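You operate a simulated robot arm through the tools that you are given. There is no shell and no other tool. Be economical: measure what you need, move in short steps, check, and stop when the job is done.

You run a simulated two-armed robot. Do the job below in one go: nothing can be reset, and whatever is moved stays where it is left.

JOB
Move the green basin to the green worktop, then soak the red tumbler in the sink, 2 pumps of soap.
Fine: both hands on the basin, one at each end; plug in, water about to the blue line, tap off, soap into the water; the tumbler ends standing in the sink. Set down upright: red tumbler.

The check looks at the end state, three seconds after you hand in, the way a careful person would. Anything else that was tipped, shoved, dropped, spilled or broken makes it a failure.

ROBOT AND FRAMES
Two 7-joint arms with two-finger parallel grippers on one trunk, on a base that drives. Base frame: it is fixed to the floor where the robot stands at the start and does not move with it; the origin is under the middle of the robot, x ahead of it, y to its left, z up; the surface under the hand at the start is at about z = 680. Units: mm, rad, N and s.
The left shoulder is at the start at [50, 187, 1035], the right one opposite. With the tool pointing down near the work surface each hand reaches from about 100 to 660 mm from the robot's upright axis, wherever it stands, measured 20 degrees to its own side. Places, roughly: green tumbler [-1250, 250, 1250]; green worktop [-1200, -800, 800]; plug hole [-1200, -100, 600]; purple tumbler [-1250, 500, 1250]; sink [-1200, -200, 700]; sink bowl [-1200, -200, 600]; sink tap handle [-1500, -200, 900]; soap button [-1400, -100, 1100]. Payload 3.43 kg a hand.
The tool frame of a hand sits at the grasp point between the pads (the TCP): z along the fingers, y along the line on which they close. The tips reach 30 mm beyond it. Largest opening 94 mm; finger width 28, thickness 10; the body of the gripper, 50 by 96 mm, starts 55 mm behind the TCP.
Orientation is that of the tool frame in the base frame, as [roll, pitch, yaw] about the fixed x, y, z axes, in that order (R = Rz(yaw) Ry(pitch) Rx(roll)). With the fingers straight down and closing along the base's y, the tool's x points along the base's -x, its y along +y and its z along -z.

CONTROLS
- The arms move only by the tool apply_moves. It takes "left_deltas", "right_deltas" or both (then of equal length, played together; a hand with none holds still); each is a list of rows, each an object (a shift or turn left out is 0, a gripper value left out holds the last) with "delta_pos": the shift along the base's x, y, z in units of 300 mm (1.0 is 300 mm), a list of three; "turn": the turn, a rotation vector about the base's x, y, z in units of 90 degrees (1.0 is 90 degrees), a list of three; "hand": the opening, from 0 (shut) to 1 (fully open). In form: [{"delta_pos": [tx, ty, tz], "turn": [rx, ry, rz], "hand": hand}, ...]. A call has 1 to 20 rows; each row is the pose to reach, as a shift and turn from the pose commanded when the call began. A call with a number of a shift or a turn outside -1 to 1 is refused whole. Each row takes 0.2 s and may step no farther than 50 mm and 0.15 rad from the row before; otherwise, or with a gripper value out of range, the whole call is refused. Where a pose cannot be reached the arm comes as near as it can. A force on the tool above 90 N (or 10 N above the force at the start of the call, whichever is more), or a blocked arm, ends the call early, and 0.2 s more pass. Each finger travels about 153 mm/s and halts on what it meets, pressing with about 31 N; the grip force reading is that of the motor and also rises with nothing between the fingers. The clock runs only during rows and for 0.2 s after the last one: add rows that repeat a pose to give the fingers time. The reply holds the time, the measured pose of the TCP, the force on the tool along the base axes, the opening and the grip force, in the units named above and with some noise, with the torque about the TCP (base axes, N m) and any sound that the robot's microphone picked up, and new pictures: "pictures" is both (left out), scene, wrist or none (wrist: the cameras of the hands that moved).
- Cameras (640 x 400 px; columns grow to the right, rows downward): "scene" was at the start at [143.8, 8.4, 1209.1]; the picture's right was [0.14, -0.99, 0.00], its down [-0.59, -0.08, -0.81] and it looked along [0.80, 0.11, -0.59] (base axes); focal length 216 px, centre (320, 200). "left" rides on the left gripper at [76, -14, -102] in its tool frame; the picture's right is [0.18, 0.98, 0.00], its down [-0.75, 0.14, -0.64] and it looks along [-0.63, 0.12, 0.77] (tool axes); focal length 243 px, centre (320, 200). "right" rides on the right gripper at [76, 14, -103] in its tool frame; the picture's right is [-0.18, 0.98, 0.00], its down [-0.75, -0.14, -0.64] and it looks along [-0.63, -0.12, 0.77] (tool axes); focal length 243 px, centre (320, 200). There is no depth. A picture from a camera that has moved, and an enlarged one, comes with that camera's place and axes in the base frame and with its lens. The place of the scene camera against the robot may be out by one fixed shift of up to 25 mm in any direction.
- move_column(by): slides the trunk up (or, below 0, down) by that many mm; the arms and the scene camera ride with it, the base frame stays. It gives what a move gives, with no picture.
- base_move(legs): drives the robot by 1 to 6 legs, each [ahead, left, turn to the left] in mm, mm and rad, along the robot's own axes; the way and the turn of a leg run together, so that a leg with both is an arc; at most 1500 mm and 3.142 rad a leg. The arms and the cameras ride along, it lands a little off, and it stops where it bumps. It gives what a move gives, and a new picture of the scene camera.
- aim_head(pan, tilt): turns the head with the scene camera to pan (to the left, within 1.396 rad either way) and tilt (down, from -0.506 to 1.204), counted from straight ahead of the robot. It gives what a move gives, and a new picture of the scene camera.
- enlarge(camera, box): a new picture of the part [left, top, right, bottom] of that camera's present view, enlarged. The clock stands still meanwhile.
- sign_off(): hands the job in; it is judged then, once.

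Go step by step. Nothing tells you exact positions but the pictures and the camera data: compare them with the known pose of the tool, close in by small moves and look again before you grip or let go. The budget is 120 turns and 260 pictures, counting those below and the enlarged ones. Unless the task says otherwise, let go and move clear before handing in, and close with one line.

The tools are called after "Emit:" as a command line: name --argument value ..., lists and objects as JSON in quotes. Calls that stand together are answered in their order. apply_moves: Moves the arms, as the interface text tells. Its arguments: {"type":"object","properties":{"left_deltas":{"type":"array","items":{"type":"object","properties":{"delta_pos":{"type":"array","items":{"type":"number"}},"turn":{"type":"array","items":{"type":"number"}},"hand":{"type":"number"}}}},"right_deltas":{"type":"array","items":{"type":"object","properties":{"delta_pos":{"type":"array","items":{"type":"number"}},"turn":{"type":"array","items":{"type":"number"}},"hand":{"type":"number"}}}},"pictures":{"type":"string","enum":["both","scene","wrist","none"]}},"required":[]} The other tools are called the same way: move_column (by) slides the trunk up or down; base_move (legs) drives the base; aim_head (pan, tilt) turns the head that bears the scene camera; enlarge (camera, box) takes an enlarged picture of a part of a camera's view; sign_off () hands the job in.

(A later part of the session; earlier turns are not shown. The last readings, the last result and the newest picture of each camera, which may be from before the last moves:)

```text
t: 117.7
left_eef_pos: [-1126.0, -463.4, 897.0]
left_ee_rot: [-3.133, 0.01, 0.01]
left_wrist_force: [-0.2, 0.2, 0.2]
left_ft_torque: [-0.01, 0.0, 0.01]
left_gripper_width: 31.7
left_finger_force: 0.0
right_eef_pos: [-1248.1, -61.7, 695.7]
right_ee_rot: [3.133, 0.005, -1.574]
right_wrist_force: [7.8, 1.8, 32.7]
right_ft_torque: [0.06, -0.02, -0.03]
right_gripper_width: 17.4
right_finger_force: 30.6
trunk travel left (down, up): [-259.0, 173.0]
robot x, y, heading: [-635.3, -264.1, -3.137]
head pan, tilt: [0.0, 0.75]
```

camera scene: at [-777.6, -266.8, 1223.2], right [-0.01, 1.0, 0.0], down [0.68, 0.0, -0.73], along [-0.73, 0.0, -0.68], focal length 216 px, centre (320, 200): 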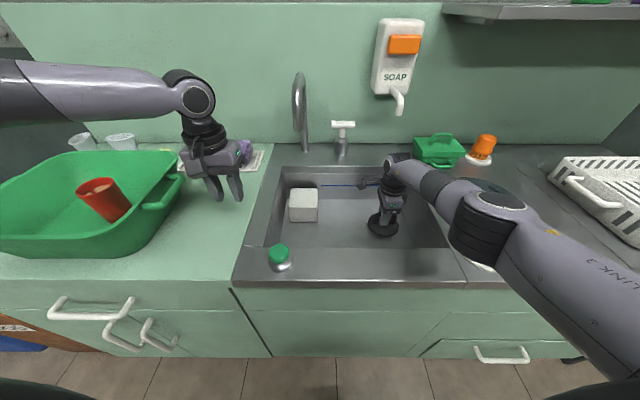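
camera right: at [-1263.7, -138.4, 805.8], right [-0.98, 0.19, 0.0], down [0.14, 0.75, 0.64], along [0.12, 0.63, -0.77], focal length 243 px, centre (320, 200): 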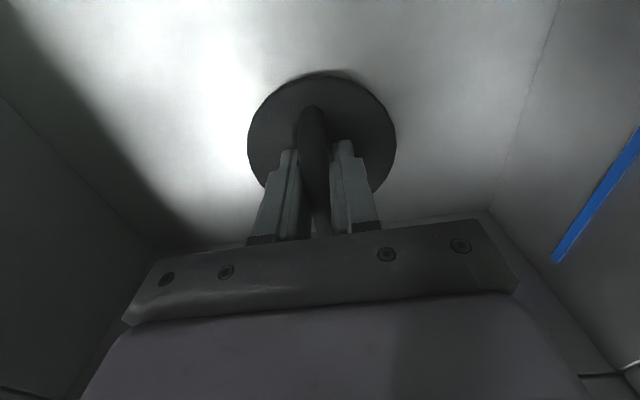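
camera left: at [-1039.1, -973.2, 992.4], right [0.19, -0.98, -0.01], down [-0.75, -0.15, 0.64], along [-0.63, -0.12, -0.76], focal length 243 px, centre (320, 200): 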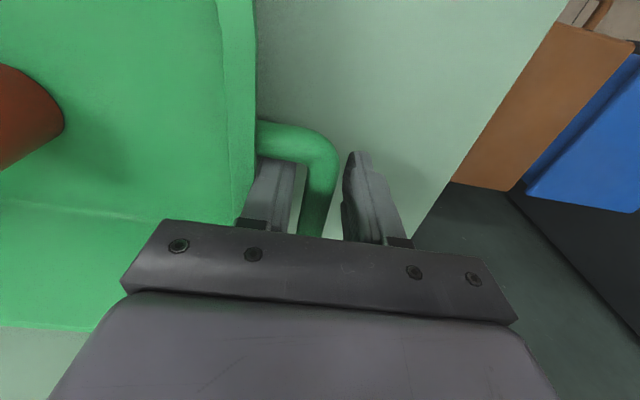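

The plug is seated on the floor over the hole. I'll relieve the load, let go and lift out.

Emit:
move_column --by 4

Emit:
apply_moves --right_deltas '[{"hand": 0.3}, {"hand": 0.45}, {"hand": 0.45}]' --pictures "none"

Emit:
move_column --by 100

Emit:
apply_moves --right_deltas '[{"delta_pos": [0, 0, 0.12]}, {"delta_pos": [0, 0, 0.24]}, {"delta_pos": [0, 0, 0.36]}, {"delta_pos": [0.05, 0, 0.48]}, {"delta_pos": [0.15, 0.05, 0.6]}, {"delta_pos": [0.15, 0.05, 0.7]}, {"delta_pos": [0.15, 0.05, 0.7]}]'

```text
t: 118.2
left_eef_pos: [-1126.9, -464.5, 900.0]
left_ee_rot: [-3.135, 0.006, 0.01]
left_wrist_force: [0.8, -1.0, -0.4]
left_ft_torque: [0.01, 0.0, -0.03]
left_gripper_width: 31.9
left_finger_force: 0.1
right_eef_pos: [-1248.5, -61.6, 695.1]
right_ee_rot: [3.137, 0.003, -1.575]
right_wrist_force: [-0.6, 1.2, 18.5]
right_ft_torque: [-0.05, 0.05, -0.05]
right_gripper_width: 17.1
right_finger_force: 31.1
trunk travel left (down, up): [-263.0, 169.0]
robot x, y, heading: [-636.9, -262.2, -3.134]
head pan, tilt: [0.0, 0.75]
```

```text
t: 119.0
left_eef_pos: [-1127.6, -465.0, 898.4]
left_ee_rot: [-3.133, 0.004, 0.011]
left_wrist_force: [-0.2, 0.4, -0.4]
left_ft_torque: [0.01, -0.01, 0.0]
left_gripper_width: 31.8
left_finger_force: 0.1
right_eef_pos: [-1247.5, -62.2, 695.1]
right_ee_rot: [3.14, 0.001, -1.576]
right_wrist_force: [-0.9, 0.9, 0.0]
right_ft_torque: [0.02, 0.01, 0.0]
right_gripper_width: 42.3
right_finger_force: 0.1
trunk travel left (down, up): [-263.0, 169.0]
robot x, y, heading: [-636.9, -263.8, -3.135]
head pan, tilt: [0.0, 0.75]
```

```text
t: 120.4
left_eef_pos: [-1128.1, -463.8, 999.5]
left_ee_rot: [-3.133, 0.005, 0.011]
left_wrist_force: [0.1, 0.4, -0.4]
left_ft_torque: [0.02, -0.03, 0.0]
left_gripper_width: 32.0
left_finger_force: 0.0
right_eef_pos: [-1248.3, -62.3, 794.2]
right_ee_rot: [-3.14, 0.001, -1.573]
right_wrist_force: [-0.3, -0.1, -0.3]
right_ft_torque: [0.03, -0.03, 0.02]
right_gripper_width: 42.3
right_finger_force: 0.1
trunk travel left (down, up): [-363.0, 69.0]
robot x, y, heading: [-638.4, -260.7, -3.131]
head pan, tilt: [0.0, 0.75]
```

```text
t: 122.0
left_eef_pos: [-1126.6, -463.9, 1000.3]
left_ee_rot: [-3.134, 0.004, 0.009]
left_wrist_force: [0.0, 0.1, -0.2]
left_ft_torque: [-0.02, 0.0, -0.01]
left_gripper_width: 32.0
left_finger_force: 0.1
right_eef_pos: [-1203.8, -46.5, 1004.4]
right_ee_rot: [-3.141, -0.001, -1.574]
right_wrist_force: [0.2, 0.4, 0.2]
right_ft_torque: [0.01, 0.02, 0.0]
right_gripper_width: 42.4
right_finger_force: 0.0
trunk travel left (down, up): [-363.0, 69.0]
robot x, y, heading: [-634.0, -264.1, -3.135]
head pan, tilt: [0.0, 0.75]
camera scene: at [-777.5, -266.7, 1312.2], right [-0.01, 1.0, 0.0], down [0.68, 0.0, -0.73], along [-0.73, 0.0, -0.68], focal length 216 px, centre (320, 200)
camera right: at [-1219.4, -121.8, 1106.2], right [-0.98, 0.19, 0.0], down [0.14, 0.75, 0.64], along [0.12, 0.63, -0.77], focal length 243 px, centre (320, 200)
```

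scene: 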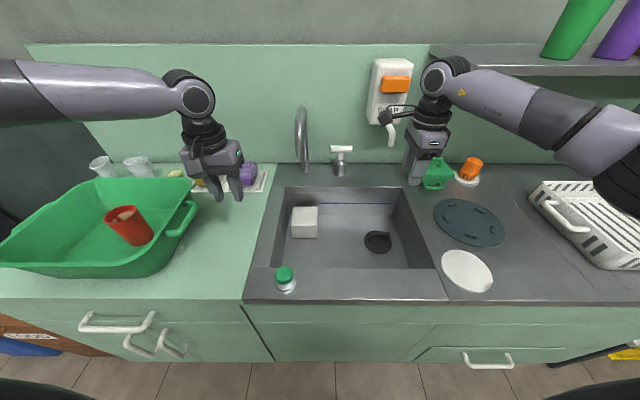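
right: 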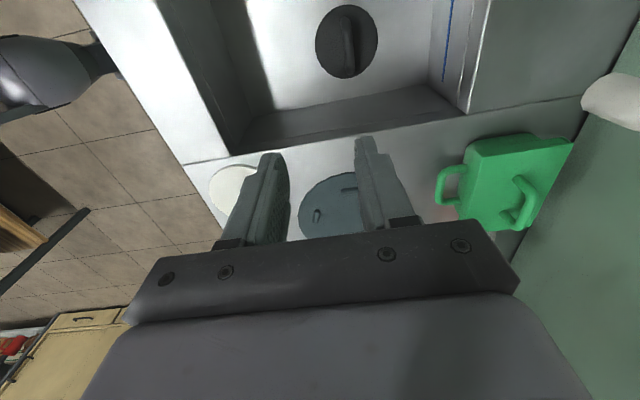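

The plug sits over the hole. Next is the tap: I'll turn the right hand back and point it forward, with its camera on top, for a good look at the tap handle.

Emit:
apply_moves --right_deltas '[{"delta_pos": [0.05, 0, 0.02], "turn": [0, 0, 0.09], "hand": 0.2}, {"delta_pos": [0.1, 0, 0.04], "turn": [0, 0, 0.18], "hand": 0.0}, {"delta_pos": [0.15, 0, 0.05], "turn": [0, 0, 0.27]}, {"delta_pos": [0.2, 0, 0.05], "turn": [0, 0, 0.36]}, {"delta_pos": [0.2, 0, 0.05], "turn": [0, 0, 0.45]}, {"delta_pos": [0.2, 0, 0.05], "turn": [0, 0, 0.54]}, {"delta_pos": [0.2, 0, 0.05], "turn": [0, 0, 0.63]}, {"delta_pos": [0.2, 0, 0.05], "turn": [0, 0, 0.72]}, {"delta_pos": [0.2, 0, 0.05], "turn": [0, 0, 0.81]}, {"delta_pos": [0.2, 0, 0.05], "turn": [0, 0, 0.9]}, {"delta_pos": [0.2, 0, 0.05], "turn": [0, 0, 1.0]}]' --pictures "none"

Emit:
apply_moves --right_deltas '[{"turn": [0, 0.09, 0]}, {"delta_pos": [-0.05, -0.05, 0], "turn": [0, 0.18, 0]}, {"delta_pos": [-0.1, -0.1, 0], "turn": [0, 0.27, 0]}, {"delta_pos": [-0.15, -0.15, 0], "turn": [0, 0.36, 0]}, {"delta_pos": [-0.2, -0.2, 0], "turn": [0, 0.45, 0]}, {"delta_pos": [-0.2, -0.25, 0], "turn": [0, 0.54, 0]}, {"delta_pos": [-0.2, -0.3, 0], "turn": [0, 0.63, 0]}, {"delta_pos": [-0.2, -0.3, 0], "turn": [0, 0.72, 0]}, {"delta_pos": [-0.2, -0.3, 0], "turn": [0, 0.81, 0]}, {"delta_pos": [-0.2, -0.3, 0], "turn": [0, 0.9, 0]}, {"delta_pos": [-0.2, -0.3, 0], "turn": [0, 1.0, 0]}, {"delta_pos": [-0.2, -0.3, 0], "turn": [0, 1.0, 0]}]'

```text
refused: row 11 steps farther than a row can; nothing moved
```

```text
refused: row 11 steps farther than a row can; nothing moved
```

Emit:
apply_moves --right_deltas '[{"delta_pos": [0.05, 0, 0.02], "turn": [0, 0, 0.09], "hand": 0.2}, {"delta_pos": [0.1, 0, 0.04], "turn": [0, 0, 0.18], "hand": 0.0}, {"delta_pos": [0.15, 0, 0.05], "turn": [0, 0, 0.27]}, {"delta_pos": [0.2, 0, 0.05], "turn": [0, 0, 0.36]}, {"delta_pos": [0.2, 0, 0.05], "turn": [0, 0, 0.45]}, {"delta_pos": [0.2, 0, 0.05], "turn": [0, 0, 0.54]}, {"delta_pos": [0.2, 0, 0.05], "turn": [0, 0, 0.63]}, {"delta_pos": [0.2, 0, 0.05], "turn": [0, 0, 0.72]}, {"delta_pos": [0.2, 0, 0.05], "turn": [0, 0, 0.81]}, {"delta_pos": [0.2, 0, 0.05], "turn": [0, 0, 0.9]}, {"delta_pos": [0.2, 0, 0.05], "turn": [0, 0, 0.99]}]' --pictures "none"

Emit:
apply_moves --right_deltas '[{"turn": [0, 0.09, 0]}, {"delta_pos": [-0.05, -0.05, 0], "turn": [0, 0.18, 0]}, {"delta_pos": [-0.1, -0.1, 0], "turn": [0, 0.27, 0]}, {"delta_pos": [-0.15, -0.15, 0], "turn": [0, 0.36, 0]}, {"delta_pos": [-0.2, -0.2, 0], "turn": [0, 0.45, 0]}, {"delta_pos": [-0.2, -0.25, 0], "turn": [0, 0.54, 0]}, {"delta_pos": [-0.2, -0.3, 0], "turn": [0, 0.63, 0]}, {"delta_pos": [-0.2, -0.3, 0], "turn": [0, 0.72, 0]}, {"delta_pos": [-0.2, -0.3, 0], "turn": [0, 0.81, 0]}, {"delta_pos": [-0.2, -0.3, 0], "turn": [0, 0.9, 0]}, {"delta_pos": [-0.2, -0.3, 0], "turn": [0, 0.99, 0]}, {"delta_pos": [-0.2, -0.3, 0], "turn": [0, 1.0, 0]}]'

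```text
t: 124.4
left_eef_pos: [-1126.5, -463.2, 999.4]
left_ee_rot: [-3.132, 0.006, 0.01]
left_wrist_force: [-0.2, 0.0, 0.1]
left_ft_torque: [0.02, 0.03, 0.0]
left_gripper_width: 32.2
left_finger_force: 0.1
right_eef_pos: [-1142.8, -47.2, 1019.3]
right_ee_rot: [3.141, 0.002, -0.015]
right_wrist_force: [0.2, -0.4, -0.8]
right_ft_torque: [0.01, 0.01, 0.0]
right_gripper_width: 0.0
right_finger_force: 30.8
trunk travel left (down, up): [-363.0, 69.0]
robot x, y, heading: [-635.3, -260.6, -3.133]
head pan, tilt: [0.0, 0.75]
```

```text
t: 127.0
left_eef_pos: [-1127.4, -463.7, 999.1]
left_ee_rot: [-3.133, 0.006, 0.011]
left_wrist_force: [-0.1, 0.6, 0.2]
left_ft_torque: [-0.03, 0.01, 0.01]
left_gripper_width: 32.1
left_finger_force: 0.1
right_eef_pos: [-1194.7, -169.6, 1038.5]
right_ee_rot: [1.808, 1.551, -1.347]
right_wrist_force: [-0.1, 0.1, -0.4]
right_ft_torque: [0.02, 0.0, 0.04]
right_gripper_width: 0.3
right_finger_force: 30.7
right hand out of reach, approached as far as the arm can: row 10, 11, 12
trunk travel left (down, up): [-363.0, 69.0]
robot x, y, heading: [-635.0, -263.9, -3.133]
head pan, tilt: [0.0, 0.75]
camera scene: at [-777.9, -265.8, 1312.1], right [-0.01, 1.0, 0.0], down [0.68, 0.0, -0.73], along [-0.73, -0.01, -0.68], focal length 216 px, centre (320, 200)
camera right: at [-1094.0, -187.5, 962.5], right [-0.01, -0.98, 0.2], down [0.64, 0.15, 0.75], along [-0.77, 0.14, 0.62], focal length 243 px, centre (320, 200)
```

scene: 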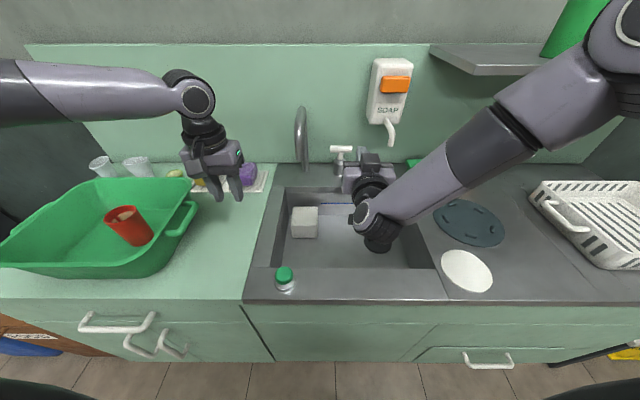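
right: 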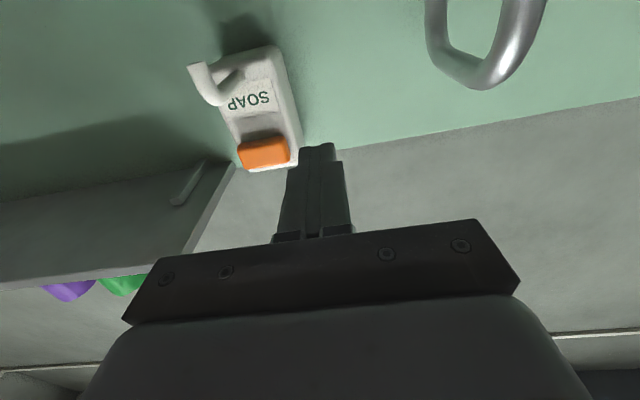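

The hand now points straight at the wall. Combining the views, the tap's T-handle is near [-1465, -190, 900]. I'll raise both hands relative to the body first, because the trunk has to come down to tap height for the reach.

Emit:
apply_moves --right_deltas '[{"delta_pos": [-0.03, 0, 0.1]}, {"delta_pos": [-0.06, 0, 0.2]}, {"delta_pos": [-0.1, 0.0, 0.3]}, {"delta_pos": [-0.15, 0.02, 0.36]}, {"delta_pos": [-0.2, 0.03, 0.36]}, {"delta_pos": [-0.2, 0.03, 0.36]}]' --left_deltas '[{"delta_pos": [0.05, 0, 0.14]}, {"delta_pos": [0.1, 0, 0.28]}, {"delta_pos": [0.15, 0, 0.42]}, {"delta_pos": [0.2, 0, 0.56]}, {"delta_pos": [0.25, 0, 0.7]}, {"delta_pos": [0.3, 0, 0.8]}]'

```text
t: 128.4
left_eef_pos: [-1039.1, -461.4, 1241.1]
left_ee_rot: [-3.132, 0.006, 0.01]
left_wrist_force: [-0.4, 0.6, 0.6]
left_ft_torque: [-0.05, 0.02, -0.02]
left_gripper_width: 31.8
left_finger_force: 0.0
right_eef_pos: [-1254.1, -162.9, 1148.6]
right_ee_rot: [1.416, 1.553, -1.724]
right_wrist_force: [0.0, -0.3, -0.2]
right_ft_torque: [-0.01, 0.0, 0.03]
right_gripper_width: 0.0
right_finger_force: 31.0
trunk travel left (down, up): [-363.0, 69.0]
robot x, y, heading: [-636.3, -257.7, -3.138]
head pan, tilt: [0.0, 0.75]
camera scene: at [-777.0, -266.8, 1312.2], right [-0.01, 1.0, 0.0], down [0.68, 0.0, -0.73], along [-0.73, 0.0, -0.68], focal length 216 px, centre (320, 200)
camera right: at [-1153.7, -177.8, 1071.0], right [0.0, -0.98, 0.2], down [0.64, 0.16, 0.75], along [-0.77, 0.13, 0.63], focal length 243 px, centre (320, 200)
camera left: at [-963.9, -447.7, 1343.4], right [0.19, -0.98, -0.01], down [-0.75, -0.15, 0.65], along [-0.63, -0.12, -0.76], focal length 243 px, centre (320, 200)
```

scene: 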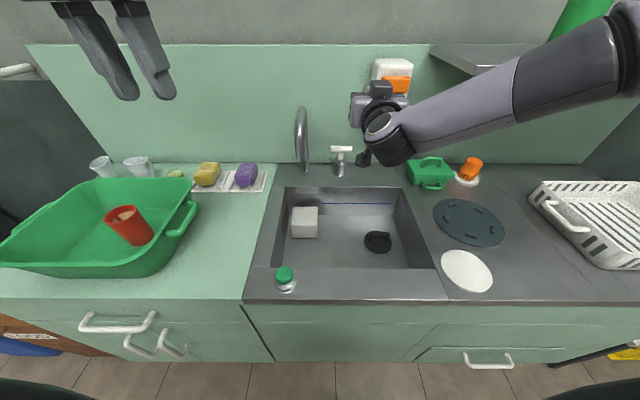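
right: 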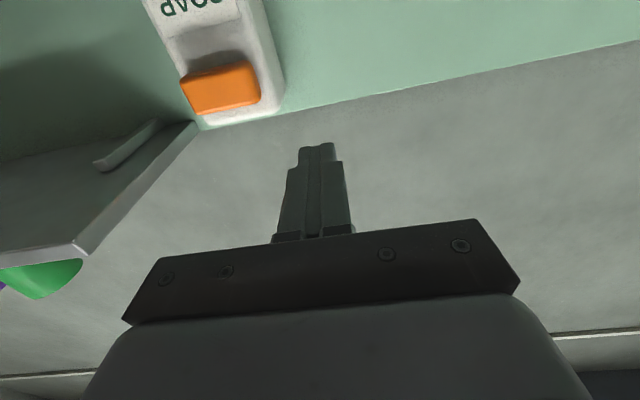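
left: 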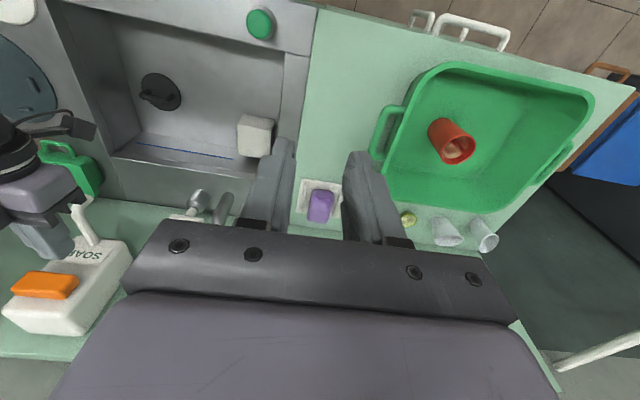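

Emit:
enlarge --camera "left" --box '[120, 140, 280, 240]'

Emit:
enlarge --camera "scene" --box '[280, 95, 400, 195]'

```text
4.00 times, centred on (200, 190) of left
camera zoom: at [-963.9, -447.7, 1343.4], right [0.19, -0.98, -0.01], down [-0.75, -0.15, 0.65], along [-0.63, -0.12, -0.76], focal length 970 px, centre (800, 240)
```

zoom: 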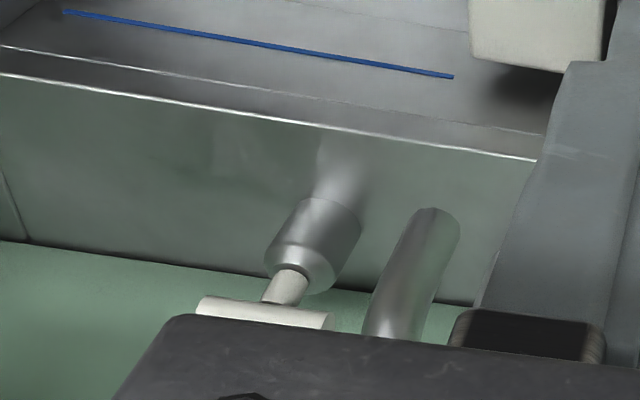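

```text
4.00 times, centred on (340, 145) of scene
camera zoom: at [-777.0, -266.8, 1312.2], right [-0.01, 1.0, 0.0], down [0.68, 0.0, -0.73], along [-0.73, 0.0, -0.68], focal length 866 px, centre (240, 420)
```

zoom: 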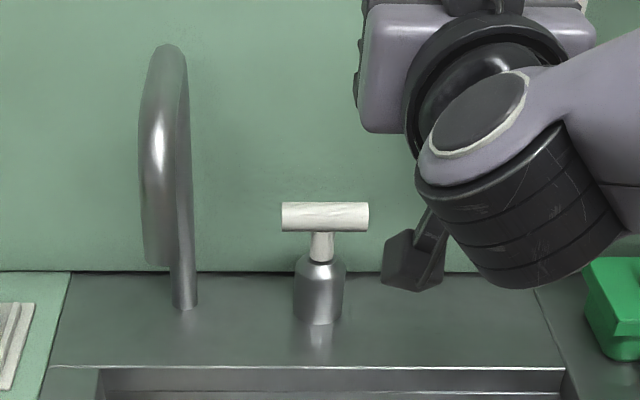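

The T-handle is at about [-1460, -189, 901] with half-width 39 mm, and the soap button at [-1432, -60, 1124]. I'll extend somewhat, then lower the trunk to handle height.

Emit:
apply_moves --right_deltas '[{"delta_pos": [-0.1, 0, 0.0]}, {"delta_pos": [-0.2, 0.0, 0.0]}, {"delta_pos": [-0.28, 0.0, 0.0]}, {"delta_pos": [-0.28, 0.0, 0.0]}]' --pictures "none"

Emit:
move_column --by -180

Emit:
aim_head --pan 0 --tilt 0.6

```text
t: 129.4
left_eef_pos: [-1040.1, -461.8, 1239.9]
left_ee_rot: [-3.133, 0.003, 0.011]
left_wrist_force: [-0.1, 0.1, 0.9]
left_ft_torque: [0.01, 0.02, -0.03]
left_gripper_width: 31.9
left_finger_force: 0.1
right_eef_pos: [-1338.3, -162.3, 1147.2]
right_ee_rot: [1.45, 1.551, -1.689]
right_wrist_force: [0.1, -0.3, 0.6]
right_ft_torque: [0.01, 0.03, -0.04]
right_gripper_width: 0.0
right_finger_force: 30.8
trunk travel left (down, up): [-363.0, 69.0]
robot x, y, heading: [-633.5, -260.7, -3.135]
head pan, tilt: [0.0, 0.75]
```

```text
t: 131.4
left_eef_pos: [-1040.6, -461.2, 1060.0]
left_ee_rot: [-3.133, 0.005, 0.01]
left_wrist_force: [-0.1, -0.8, -0.1]
left_ft_torque: [-0.02, -0.03, 0.02]
left_gripper_width: 32.0
left_finger_force: 0.1
right_eef_pos: [-1338.7, -162.5, 967.0]
right_ee_rot: [1.441, 1.552, -1.701]
right_wrist_force: [1.1, -0.6, -0.3]
right_ft_torque: [0.03, -0.01, 0.01]
right_gripper_width: 0.1
right_finger_force: 31.1
trunk travel left (down, up): [-183.0, 249.0]
robot x, y, heading: [-635.7, -260.4, -3.135]
head pan, tilt: [0.0, 0.75]
```

```text
t: 132.1
left_eef_pos: [-1039.0, -460.9, 1059.3]
left_ee_rot: [-3.131, 0.006, 0.01]
left_wrist_force: [0.0, 0.2, -0.6]
left_ft_torque: [-0.02, 0.01, 0.02]
left_gripper_width: 32.0
left_finger_force: 0.1
right_eef_pos: [-1338.7, -161.1, 968.2]
right_ee_rot: [1.452, 1.551, -1.687]
right_wrist_force: [0.2, 0.5, -0.4]
right_ft_torque: [0.0, -0.01, -0.03]
right_gripper_width: 0.0
right_finger_force: 31.2
trunk travel left (down, up): [-183.0, 249.0]
robot x, y, heading: [-635.5, -261.7, -3.136]
head pan, tilt: [0.0, 0.6]
camera scene: at [-783.0, -266.9, 1145.0], right [-0.01, 1.0, 0.0], down [0.57, 0.0, -0.82], along [-0.82, -0.01, -0.57], focal length 216 px, centre (320, 200)
```

scene: 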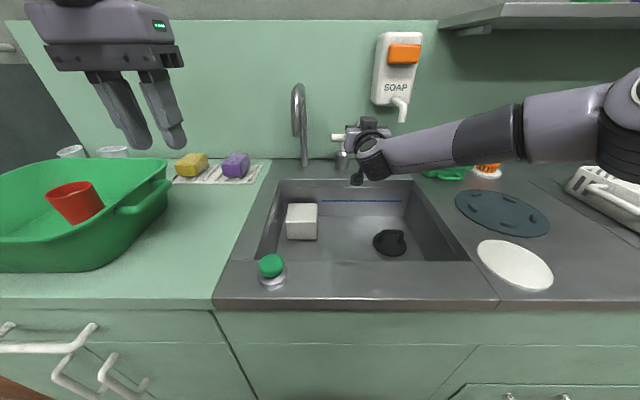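

Emit:
move_column --by -66

Emit:
enlarge --camera "scene" --box '[260, 60, 500, 210]'

Emit:
enlarge --camera "right" --box '[0, 0, 640, 400]'

```text
t: 133.1
left_eef_pos: [-1039.8, -460.5, 995.6]
left_ee_rot: [-3.133, 0.003, 0.009]
left_wrist_force: [0.3, 0.1, 0.1]
left_ft_torque: [0.02, 0.03, 0.01]
left_gripper_width: 32.1
left_finger_force: 0.1
right_eef_pos: [-1338.3, -161.8, 902.5]
right_ee_rot: [1.439, 1.551, -1.703]
right_wrist_force: [0.4, 0.3, -0.4]
right_ft_torque: [0.0, 0.01, -0.03]
right_gripper_width: 0.2
right_finger_force: 30.4
trunk travel left (down, up): [-117.0, 315.0]
robot x, y, heading: [-635.9, -261.6, -3.134]
head pan, tilt: [0.0, 0.6]
```

```text
2.67 times, centred on (380, 135) of scene
camera zoom: at [-782.9, -266.9, 1079.1], right [-0.01, 1.0, 0.0], down [0.56, 0.0, -0.83], along [-0.83, -0.01, -0.56], focal length 577 px, centre (160, 373)
```

zoom: 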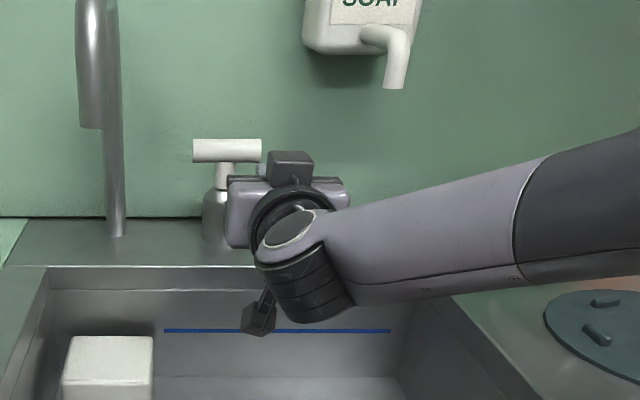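

```text
1.00 times, centred on (320, 200) of right (not enlarged: the box is as wide or as high as the picture)
camera zoom: at [-1237.6, -177.7, 825.1], right [0.0, -0.98, 0.2], down [0.64, 0.16, 0.75], along [-0.77, 0.13, 0.63], focal length 243 px, centre (320, 200)
```

zoom: 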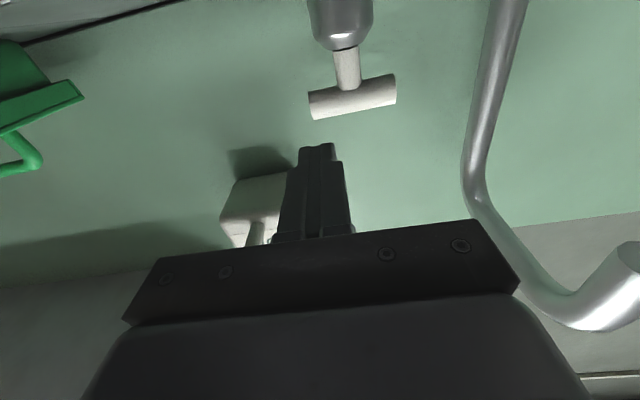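

The handle is clearly visible, with its right end straight ahead of the fingertips. I'll push it in step by step.

Emit:
apply_moves --right_deltas '[{"delta_pos": [-0.12, 0, -0.01]}, {"delta_pos": [-0.22, 0, -0.012]}, {"delta_pos": [-0.27, 0, -0.012]}, {"delta_pos": [-0.3, 0, -0.012]}, {"delta_pos": [-0.33, 0, -0.012]}, {"delta_pos": [-0.33, 0, -0.012]}]'

```text
t: 134.5
left_eef_pos: [-1040.2, -460.0, 994.0]
left_ee_rot: [-3.132, 0.004, 0.011]
left_wrist_force: [-0.4, -0.3, 1.0]
left_ft_torque: [0.0, 0.0, 0.0]
left_gripper_width: 32.2
left_finger_force: 0.1
right_eef_pos: [-1438.1, -159.0, 898.8]
right_ee_rot: [1.439, 1.549, -1.709]
right_wrist_force: [1.9, 8.6, -2.0]
right_ft_torque: [0.0, -0.09, -0.26]
right_gripper_width: 0.0
right_finger_force: 31.0
trunk travel left (down, up): [-117.0, 315.0]
robot x, y, heading: [-639.4, -258.7, -3.133]
head pan, tilt: [0.0, 0.6]
camera scene: at [-783.1, -266.0, 1079.0], right [-0.01, 1.0, 0.0], down [0.57, 0.0, -0.82], along [-0.82, -0.01, -0.57], focal length 216 px, centre (320, 200)
camera right: at [-1337.5, -175.5, 821.5], right [0.0, -0.98, 0.2], down [0.64, 0.15, 0.75], along [-0.76, 0.13, 0.63], focal length 243 px, centre (320, 200)
```

scene: 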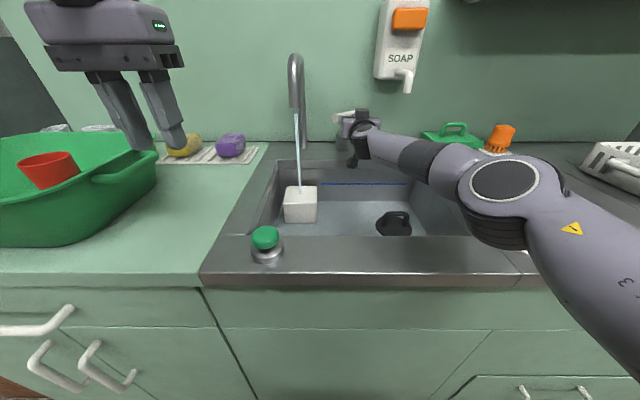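
right: 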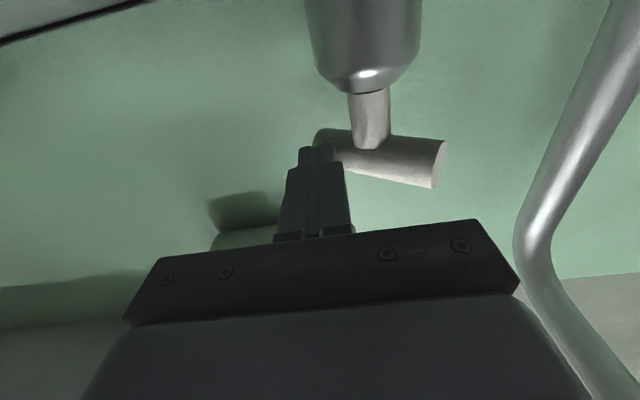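

Water is running. I'll retract and get in front of the handle's left end, ready to close it, and watch the level.

Emit:
apply_moves --right_deltas '[{"delta_pos": [0.15, 0, 0]}, {"delta_pos": [0.28, -0.03, 0]}, {"delta_pos": [0.28, -0.13, 0]}, {"delta_pos": [0.28, -0.21, 0]}, {"delta_pos": [0.28, -0.21, 0]}]'

Emit:
enlarge --camera "scene" --box '[200, 100, 500, 290]'

```text
t: 135.7
left_eef_pos: [-1038.8, -460.8, 994.8]
left_ee_rot: [-3.132, 0.006, 0.011]
left_wrist_force: [-0.9, 0.4, -0.1]
left_ft_torque: [0.02, 0.0, -0.02]
left_gripper_width: 31.8
left_finger_force: 0.1
right_eef_pos: [-1354.4, -225.2, 898.4]
right_ee_rot: [1.445, 1.552, -1.698]
right_wrist_force: [0.2, 0.5, 0.0]
right_ft_torque: [0.01, -0.02, -0.03]
right_gripper_width: 0.1
right_finger_force: 30.5
trunk travel left (down, up): [-117.0, 315.0]
robot x, y, heading: [-636.3, -264.8, -3.136]
head pan, tilt: [0.0, 0.6]
camera scene: at [-783.0, -266.9, 1079.0], right [-0.01, 1.0, 0.0], down [0.56, 0.0, -0.83], along [-0.83, -0.01, -0.56], focal length 216 px, centre (320, 200)
camera right: at [-1253.4, -240.7, 821.9], right [0.0, -0.98, 0.2], down [0.64, 0.16, 0.75], along [-0.77, 0.13, 0.63], focal length 243 px, centre (320, 200)
```

scene: 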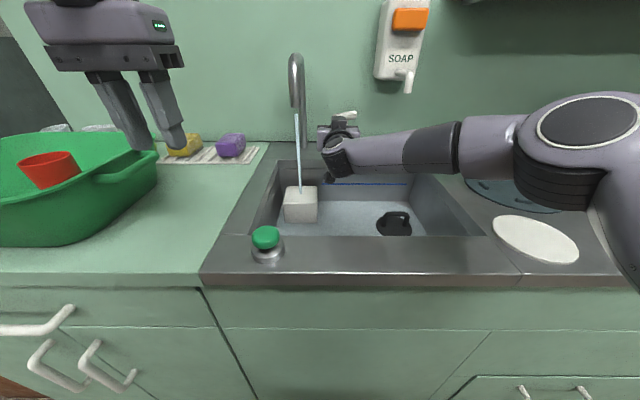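
right: 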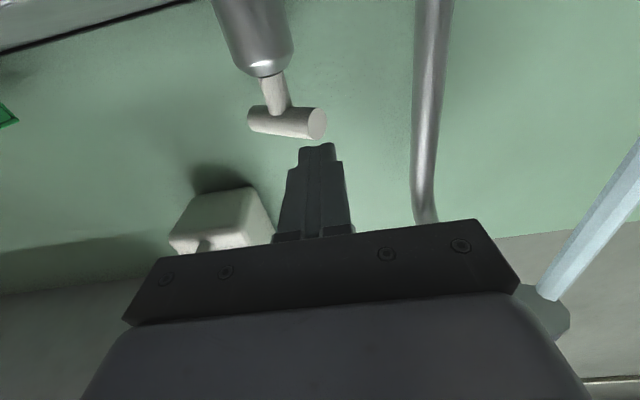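

```text
2.11 times, centred on (350, 195) of scene
camera zoom: at [-783.0, -266.9, 1079.0], right [-0.01, 1.0, 0.0], down [0.56, 0.0, -0.83], along [-0.83, -0.01, -0.56], focal length 456 px, centre (257, 210)
```

zoom: 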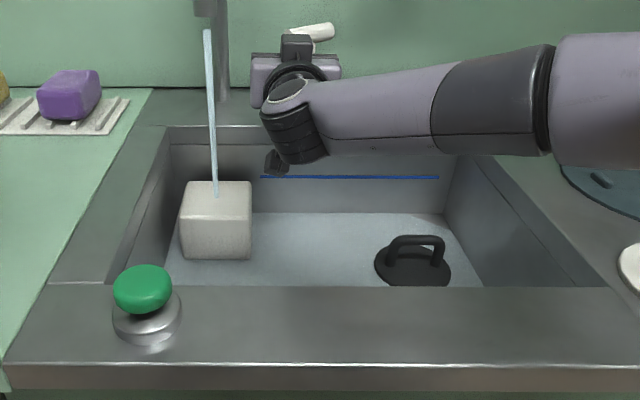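

The fill has started. I'll wait a little and compare.

Emit:
apply_moves --right_deltas '[{"hand": 0}, {"hand": 0}, {"hand": 0}, {"hand": 0}, {"hand": 0}, {"hand": 0}, {"hand": 0}, {"hand": 0}, {"hand": 0}, {"hand": 0}]' --pictures "none"

Emit:
enlarge --camera "scene" --box '[200, 100, 500, 290]'

```text
t: 137.9
left_eef_pos: [-1039.7, -461.6, 993.3]
left_ee_rot: [-3.134, 0.004, 0.01]
left_wrist_force: [0.2, 0.4, 0.2]
left_ft_torque: [-0.01, 0.01, 0.0]
left_gripper_width: 32.0
left_finger_force: 0.0
right_eef_pos: [-1354.6, -225.0, 898.2]
right_ee_rot: [1.454, 1.553, -1.688]
right_wrist_force: [-0.4, 0.1, 0.2]
right_ft_torque: [0.04, -0.01, 0.03]
right_gripper_width: 0.1
right_finger_force: 30.5
trunk travel left (down, up): [-117.0, 315.0]
robot x, y, heading: [-634.4, -262.0, -3.133]
head pan, tilt: [0.0, 0.6]
```

```text
2.11 times, centred on (350, 195) of scene
camera zoom: at [-783.0, -266.9, 1079.0], right [-0.01, 1.0, 0.0], down [0.56, 0.0, -0.83], along [-0.83, -0.01, -0.56], focal length 456 px, centre (257, 210)
```

zoom: 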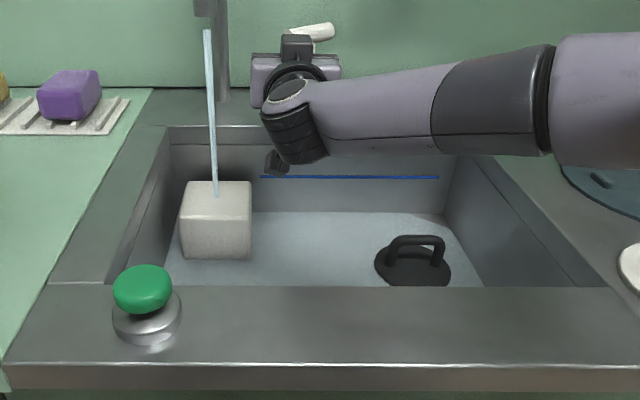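

Emit:
apply_moves --right_deltas '[{"hand": 0}, {"hand": 0}, {"hand": 0}, {"hand": 0}, {"hand": 0}, {"hand": 0}, {"hand": 0}, {"hand": 0}, {"hand": 0}, {"hand": 0}, {"hand": 0}, {"hand": 0}, {"hand": 0}, {"hand": 0}, {"hand": 0}, {"hand": 0}, {"hand": 0}, {"hand": 0}, {"hand": 0}, {"hand": 0}]' --pictures "none"

Emit:
apply_moves --right_deltas '[{"hand": 0}, {"hand": 0}, {"hand": 0}, {"hand": 0}, {"hand": 0}, {"hand": 0}, {"hand": 0}, {"hand": 0}, {"hand": 0}, {"hand": 0}, {"hand": 0}, {"hand": 0}, {"hand": 0}, {"hand": 0}, {"hand": 0}, {"hand": 0}, {"hand": 0}, {"hand": 0}, {"hand": 0}, {"hand": 0}]' --pictures "none"

Emit:
enlarge --camera "scene" --box '[200, 100, 500, 290]'

```text
t: 142.1
left_eef_pos: [-1039.6, -461.5, 994.0]
left_ee_rot: [-3.133, 0.004, 0.011]
left_wrist_force: [-0.4, 0.0, 0.5]
left_ft_torque: [-0.01, 0.02, 0.0]
left_gripper_width: 31.9
left_finger_force: 0.0
right_eef_pos: [-1354.9, -224.4, 899.2]
right_ee_rot: [1.454, 1.553, -1.684]
right_wrist_force: [0.0, -0.8, 0.0]
right_ft_torque: [-0.01, 0.01, 0.01]
right_gripper_width: 0.0
right_finger_force: 31.5
trunk travel left (down, up): [-117.0, 315.0]
robot x, y, heading: [-633.4, -260.7, -3.13]
head pan, tilt: [0.0, 0.6]
```

```text
t: 146.3
left_eef_pos: [-1039.8, -462.2, 994.2]
left_ee_rot: [-3.133, 0.006, 0.01]
left_wrist_force: [1.1, -0.3, -0.4]
left_ft_torque: [0.0, -0.02, -0.01]
left_gripper_width: 31.9
left_finger_force: 0.1
right_eef_pos: [-1354.4, -223.3, 898.5]
right_ee_rot: [1.453, 1.551, -1.686]
right_wrist_force: [0.5, -1.3, -0.5]
right_ft_torque: [0.04, 0.01, 0.03]
right_gripper_width: 0.0
right_finger_force: 30.7
trunk travel left (down, up): [-117.0, 315.0]
robot x, y, heading: [-635.2, -261.9, -3.134]
head pan, tilt: [0.0, 0.6]
```

```text
2.11 times, centred on (350, 195) of scene
camera zoom: at [-783.0, -266.9, 1079.0], right [-0.01, 1.0, 0.0], down [0.56, 0.0, -0.83], along [-0.83, -0.01, -0.56], focal length 456 px, centre (257, 210)
```

zoom: 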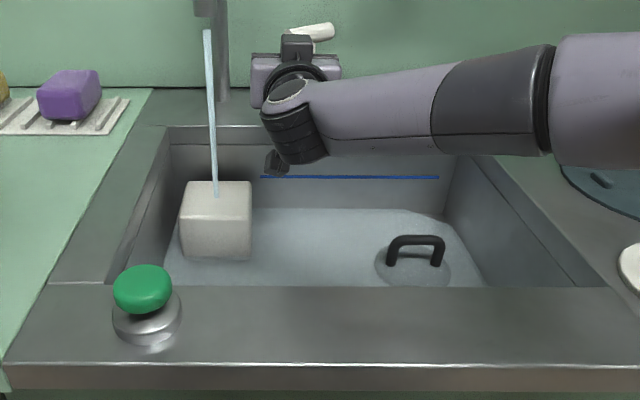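

It's rising slowly, with about 80 s left. I'll use the time for the soap: the hand goes up and presses the left part of the button at [-1432, -78, 1126], staying clear of the nozzle.

Emit:
apply_moves --right_deltas '[{"delta_pos": [0.1, 0.05, 0]}, {"delta_pos": [0.2, 0.15, 0]}, {"delta_pos": [0.2, 0.22, 0]}, {"delta_pos": [0.2, 0.22, 0]}]' --pictures "none"

Emit:
move_column --by 228

Emit:
apply_moves --right_deltas '[{"delta_pos": [0, 0.1, 0]}, {"delta_pos": [0, 0.2, 0]}, {"delta_pos": [0.0, 0.267, 0]}, {"delta_pos": [-0.12, 0.267, 0]}, {"delta_pos": [-0.22, 0.267, 0]}, {"delta_pos": [-0.22, 0.267, 0]}]'

Emit:
enlarge --camera "scene" --box '[200, 100, 500, 290]'

```text
t: 147.3
left_eef_pos: [-1039.7, -461.7, 995.0]
left_ee_rot: [-3.134, 0.004, 0.01]
left_wrist_force: [-0.1, 0.1, 0.1]
left_ft_torque: [-0.02, -0.01, -0.01]
left_gripper_width: 31.9
left_finger_force: 0.0
right_eef_pos: [-1295.1, -158.2, 898.7]
right_ee_rot: [1.456, 1.552, -1.685]
right_wrist_force: [-0.1, 0.5, -0.3]
right_ft_torque: [0.0, 0.0, 0.01]
right_gripper_width: 0.0
right_finger_force: 31.1
trunk travel left (down, up): [-117.0, 315.0]
robot x, y, heading: [-636.8, -264.3, -3.131]
head pan, tilt: [0.0, 0.6]
```

```text
t: 149.7
left_eef_pos: [-1039.3, -461.9, 1222.3]
left_ee_rot: [-3.134, 0.006, 0.011]
left_wrist_force: [0.0, 0.0, 0.8]
left_ft_torque: [-0.01, -0.02, 0.02]
left_gripper_width: 32.1
left_finger_force: 0.0
right_eef_pos: [-1294.9, -160.1, 1127.1]
right_ee_rot: [1.46, 1.551, -1.679]
right_wrist_force: [0.8, 0.3, 0.2]
right_ft_torque: [0.0, -0.01, -0.03]
right_gripper_width: 0.2
right_finger_force: 31.1
trunk travel left (down, up): [-345.0, 87.0]
robot x, y, heading: [-635.2, -261.9, -3.131]
head pan, tilt: [0.0, 0.6]
```

```text
t: 151.1
left_eef_pos: [-1040.3, -461.9, 1222.9]
left_ee_rot: [-3.133, 0.006, 0.01]
left_wrist_force: [0.1, 0.6, -0.5]
left_ft_torque: [0.03, -0.01, -0.01]
left_gripper_width: 31.8
left_finger_force: 0.1
right_eef_pos: [-1309.4, -102.8, 1144.5]
right_ee_rot: [2.573, 1.547, -0.577]
right_wrist_force: [-0.2, -0.2, -0.2]
right_ft_torque: [-0.02, -0.02, -0.03]
right_gripper_width: 0.0
right_finger_force: 30.4
right hand out of reach, approached as far as the arm can: row 2, 3, 4, 5, 6
trunk travel left (down, up): [-345.0, 87.0]
robot x, y, heading: [-635.7, -265.8, -3.14]
head pan, tilt: [0.0, 0.6]
camera scene: at [-783.0, -266.9, 1307.0], right [-0.01, 1.0, 0.0], down [0.56, 0.0, -0.83], along [-0.83, -0.01, -0.56], focal length 216 px, centre (320, 200)
camera right: at [-1207.4, -118.8, 1070.3], right [-0.01, -0.98, 0.2], down [0.63, 0.15, 0.76], along [-0.78, 0.13, 0.61], focal length 243 px, centre (320, 200)
```

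scene: 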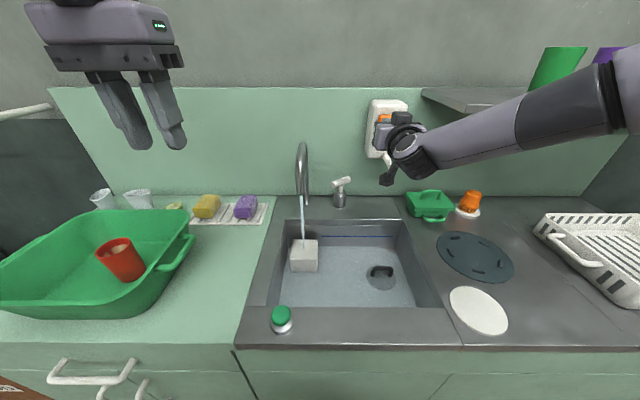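
right: 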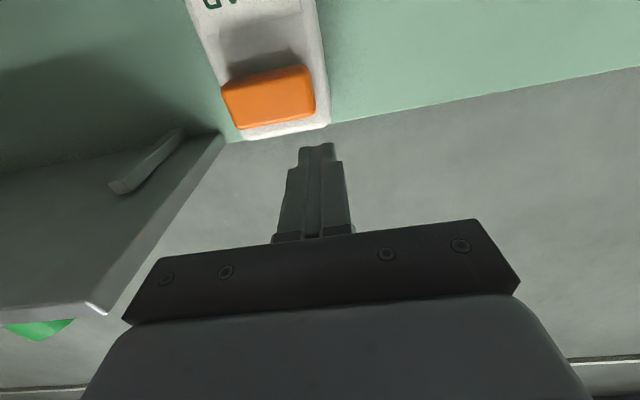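

```text
2.11 times, centred on (350, 195) of scene
camera zoom: at [-783.0, -266.9, 1307.0], right [-0.01, 1.0, 0.0], down [0.56, 0.0, -0.83], along [-0.83, -0.01, -0.56], focal length 456 px, centre (257, 210)
```

zoom: 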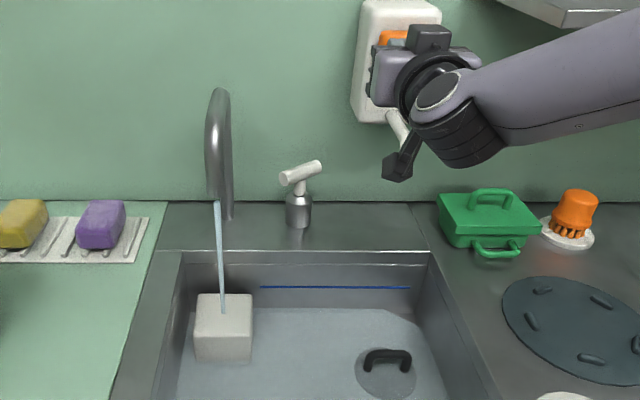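

The arm is at a joint limit sideways, so I'll shift the base 25 mm to the right and adjust the height with the trunk, then press.

Emit:
base_move --legs '[[0, -25, 0]]'

Emit:
move_column --by -17

Emit:
apply_moves --right_deltas '[{"delta_pos": [-0.08, 0, 0]}, {"delta_pos": [-0.16, 0, 0]}, {"delta_pos": [-0.24, 0, 0]}, {"delta_pos": [-0.27, 0, 0]}, {"delta_pos": [-0.27, 0, 0]}]'

```text
t: 152.0
left_eef_pos: [-1039.8, -435.3, 1222.2]
left_ee_rot: [-3.133, 0.005, 0.01]
left_wrist_force: [0.9, 0.3, 0.1]
left_ft_torque: [-0.01, 0.0, -0.01]
left_gripper_width: 32.0
left_finger_force: 0.1
right_eef_pos: [-1311.4, -77.7, 1145.7]
right_ee_rot: [2.551, 1.548, -0.601]
right_wrist_force: [-0.2, 0.8, 0.0]
right_ft_torque: [0.01, 0.02, 0.04]
right_gripper_width: 0.3
right_finger_force: 31.0
trunk travel left (down, up): [-345.0, 87.0]
robot x, y, heading: [-635.5, -235.0, -3.134]
head pan, tilt: [0.0, 0.6]
camera scene: at [-783.2, -241.3, 1307.0], right [-0.01, 1.0, 0.0], down [0.56, 0.0, -0.83], along [-0.83, -0.01, -0.56], focal length 216 px, centre (320, 200)
```

scene: 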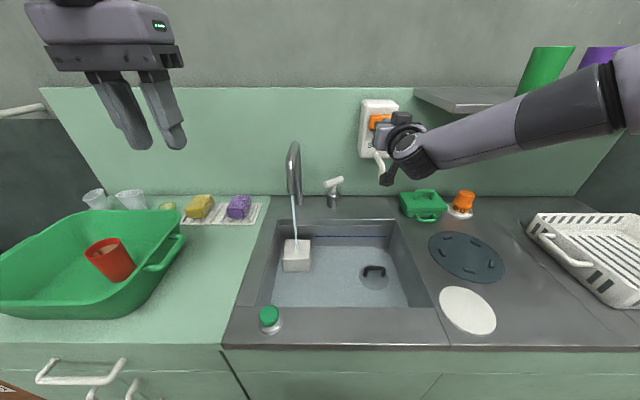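

```text
t: 152.7
left_eef_pos: [-1039.8, -436.2, 1206.2]
left_ee_rot: [-3.134, 0.007, 0.011]
left_wrist_force: [0.4, 0.7, -0.4]
left_ft_torque: [0.0, -0.01, 0.03]
left_gripper_width: 32.0
left_finger_force: 0.1
right_eef_pos: [-1309.3, -78.0, 1127.8]
right_ee_rot: [2.572, 1.546, -0.578]
right_wrist_force: [0.2, 0.1, -1.2]
right_ft_torque: [0.01, -0.02, -0.03]
right_gripper_width: 0.1
right_finger_force: 30.9
trunk travel left (down, up): [-328.0, 104.0]
robot x, y, heading: [-632.5, -235.8, -3.135]
head pan, tilt: [0.0, 0.6]
```

```text
t: 153.9
left_eef_pos: [-1039.3, -436.3, 1205.6]
left_ee_rot: [-3.132, 0.006, 0.011]
left_wrist_force: [0.5, 0.0, -1.1]
left_ft_torque: [-0.03, -0.03, 0.01]
left_gripper_width: 31.9
left_finger_force: 0.0
right_eef_pos: [-1389.1, -78.0, 1127.9]
right_ee_rot: [2.592, 1.547, -0.561]
right_wrist_force: [1.9, -0.2, -1.2]
right_ft_torque: [-0.04, 0.0, -0.03]
right_gripper_width: 0.0
right_finger_force: 31.1
trunk travel left (down, up): [-328.0, 104.0]
robot x, y, heading: [-634.7, -238.2, -3.134]
head pan, tilt: [0.0, 0.6]
heard: click
camera scene: at [-782.9, -241.7, 1290.1], right [-0.01, 1.0, 0.0], down [0.56, 0.0, -0.83], along [-0.83, -0.01, -0.56], focal length 216 px, centre (320, 200)
camera right: at [-1287.1, -93.8, 1052.8], right [-0.01, -0.98, 0.2], down [0.63, 0.15, 0.76], along [-0.78, 0.13, 0.61], focal length 243 px, centre (320, 200)
```

scene: 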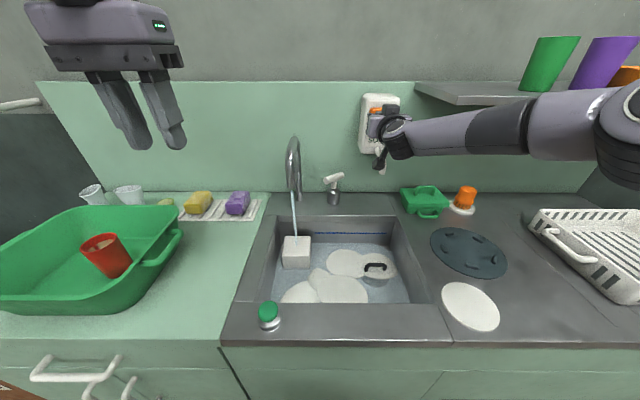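
right: 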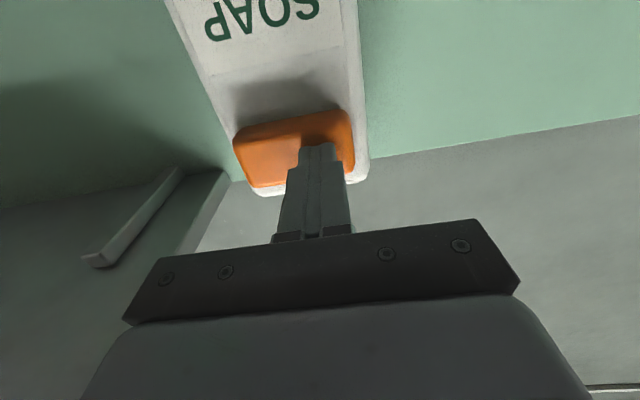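

One click and suds in the water: that's one pump. I'll release fully and press exactly once more.

Emit:
apply_moves --right_deltas '[{"delta_pos": [0.06, 0, 0]}, {"delta_pos": [0.12, 0, 0]}, {"delta_pos": [0.12, 0, 0]}, {"delta_pos": [0.12, 0, 0]}]' --pictures "wrist"

Emit:
apply_moves --right_deltas '[{"delta_pos": [-0.06, 0, 0]}, {"delta_pos": [-0.1, 0, 0]}, {"delta_pos": [-0.12, 0, 0]}, {"delta_pos": [-0.12, 0, 0]}]' --pictures "wrist"

```text
t: 154.9
left_eef_pos: [-1038.9, -435.8, 1206.2]
left_ee_rot: [-3.134, 0.006, 0.01]
left_wrist_force: [-0.4, -0.1, 0.4]
left_ft_torque: [-0.01, -0.02, -0.02]
left_gripper_width: 31.7
left_finger_force: 0.0
right_eef_pos: [-1354.2, -77.2, 1127.2]
right_ee_rot: [2.557, 1.547, -0.593]
right_wrist_force: [-0.2, 0.6, -0.3]
right_ft_torque: [0.02, 0.0, 0.01]
right_gripper_width: 0.0
right_finger_force: 31.4
trunk travel left (down, up): [-328.0, 104.0]
robot x, y, heading: [-637.9, -236.0, -3.133]
head pan, tilt: [0.0, 0.6]
camera right: at [-1251.8, -93.8, 1053.0], right [-0.01, -0.98, 0.2], down [0.63, 0.15, 0.76], along [-0.78, 0.13, 0.61], focal length 243 px, centre (320, 200)
```

right: 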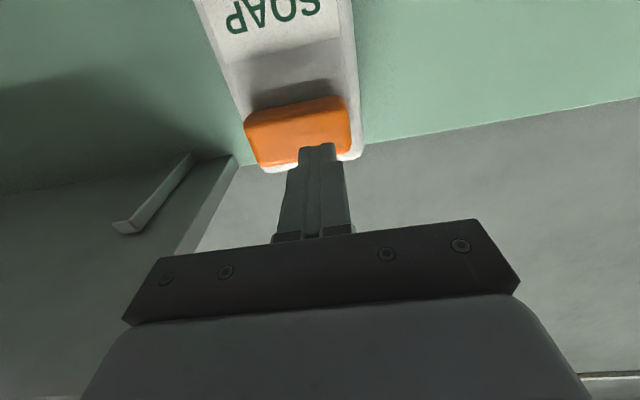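

```text
t: 155.9
left_eef_pos: [-1040.3, -435.8, 1205.2]
left_ee_rot: [-3.134, 0.006, 0.01]
left_wrist_force: [-0.5, -0.2, -0.2]
left_ft_torque: [0.02, 0.0, 0.01]
left_gripper_width: 32.0
left_finger_force: 0.0
right_eef_pos: [-1389.7, -78.2, 1129.3]
right_ee_rot: [2.606, 1.549, -0.542]
right_wrist_force: [3.8, -1.3, -2.4]
right_ft_torque: [0.05, -0.02, 0.0]
right_gripper_width: 0.0
right_finger_force: 31.1
trunk travel left (down, up): [-328.0, 104.0]
robot x, y, heading: [-634.9, -238.2, -3.129]
head pan, tilt: [0.0, 0.6]
heard: click
camera right: at [-1288.5, -94.1, 1054.2], right [-0.01, -0.98, 0.2], down [0.63, 0.15, 0.76], along [-0.78, 0.13, 0.61], focal length 243 px, centre (320, 200)
```

right: 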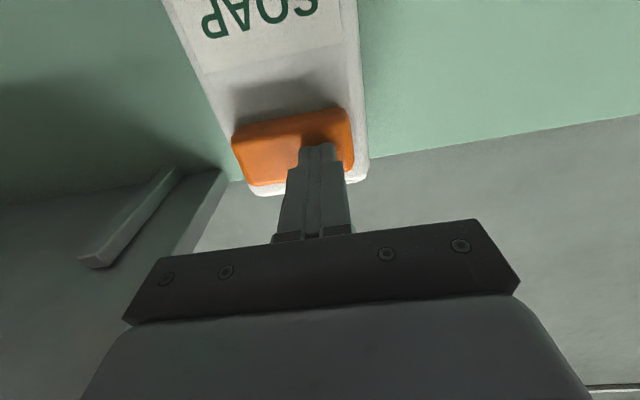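

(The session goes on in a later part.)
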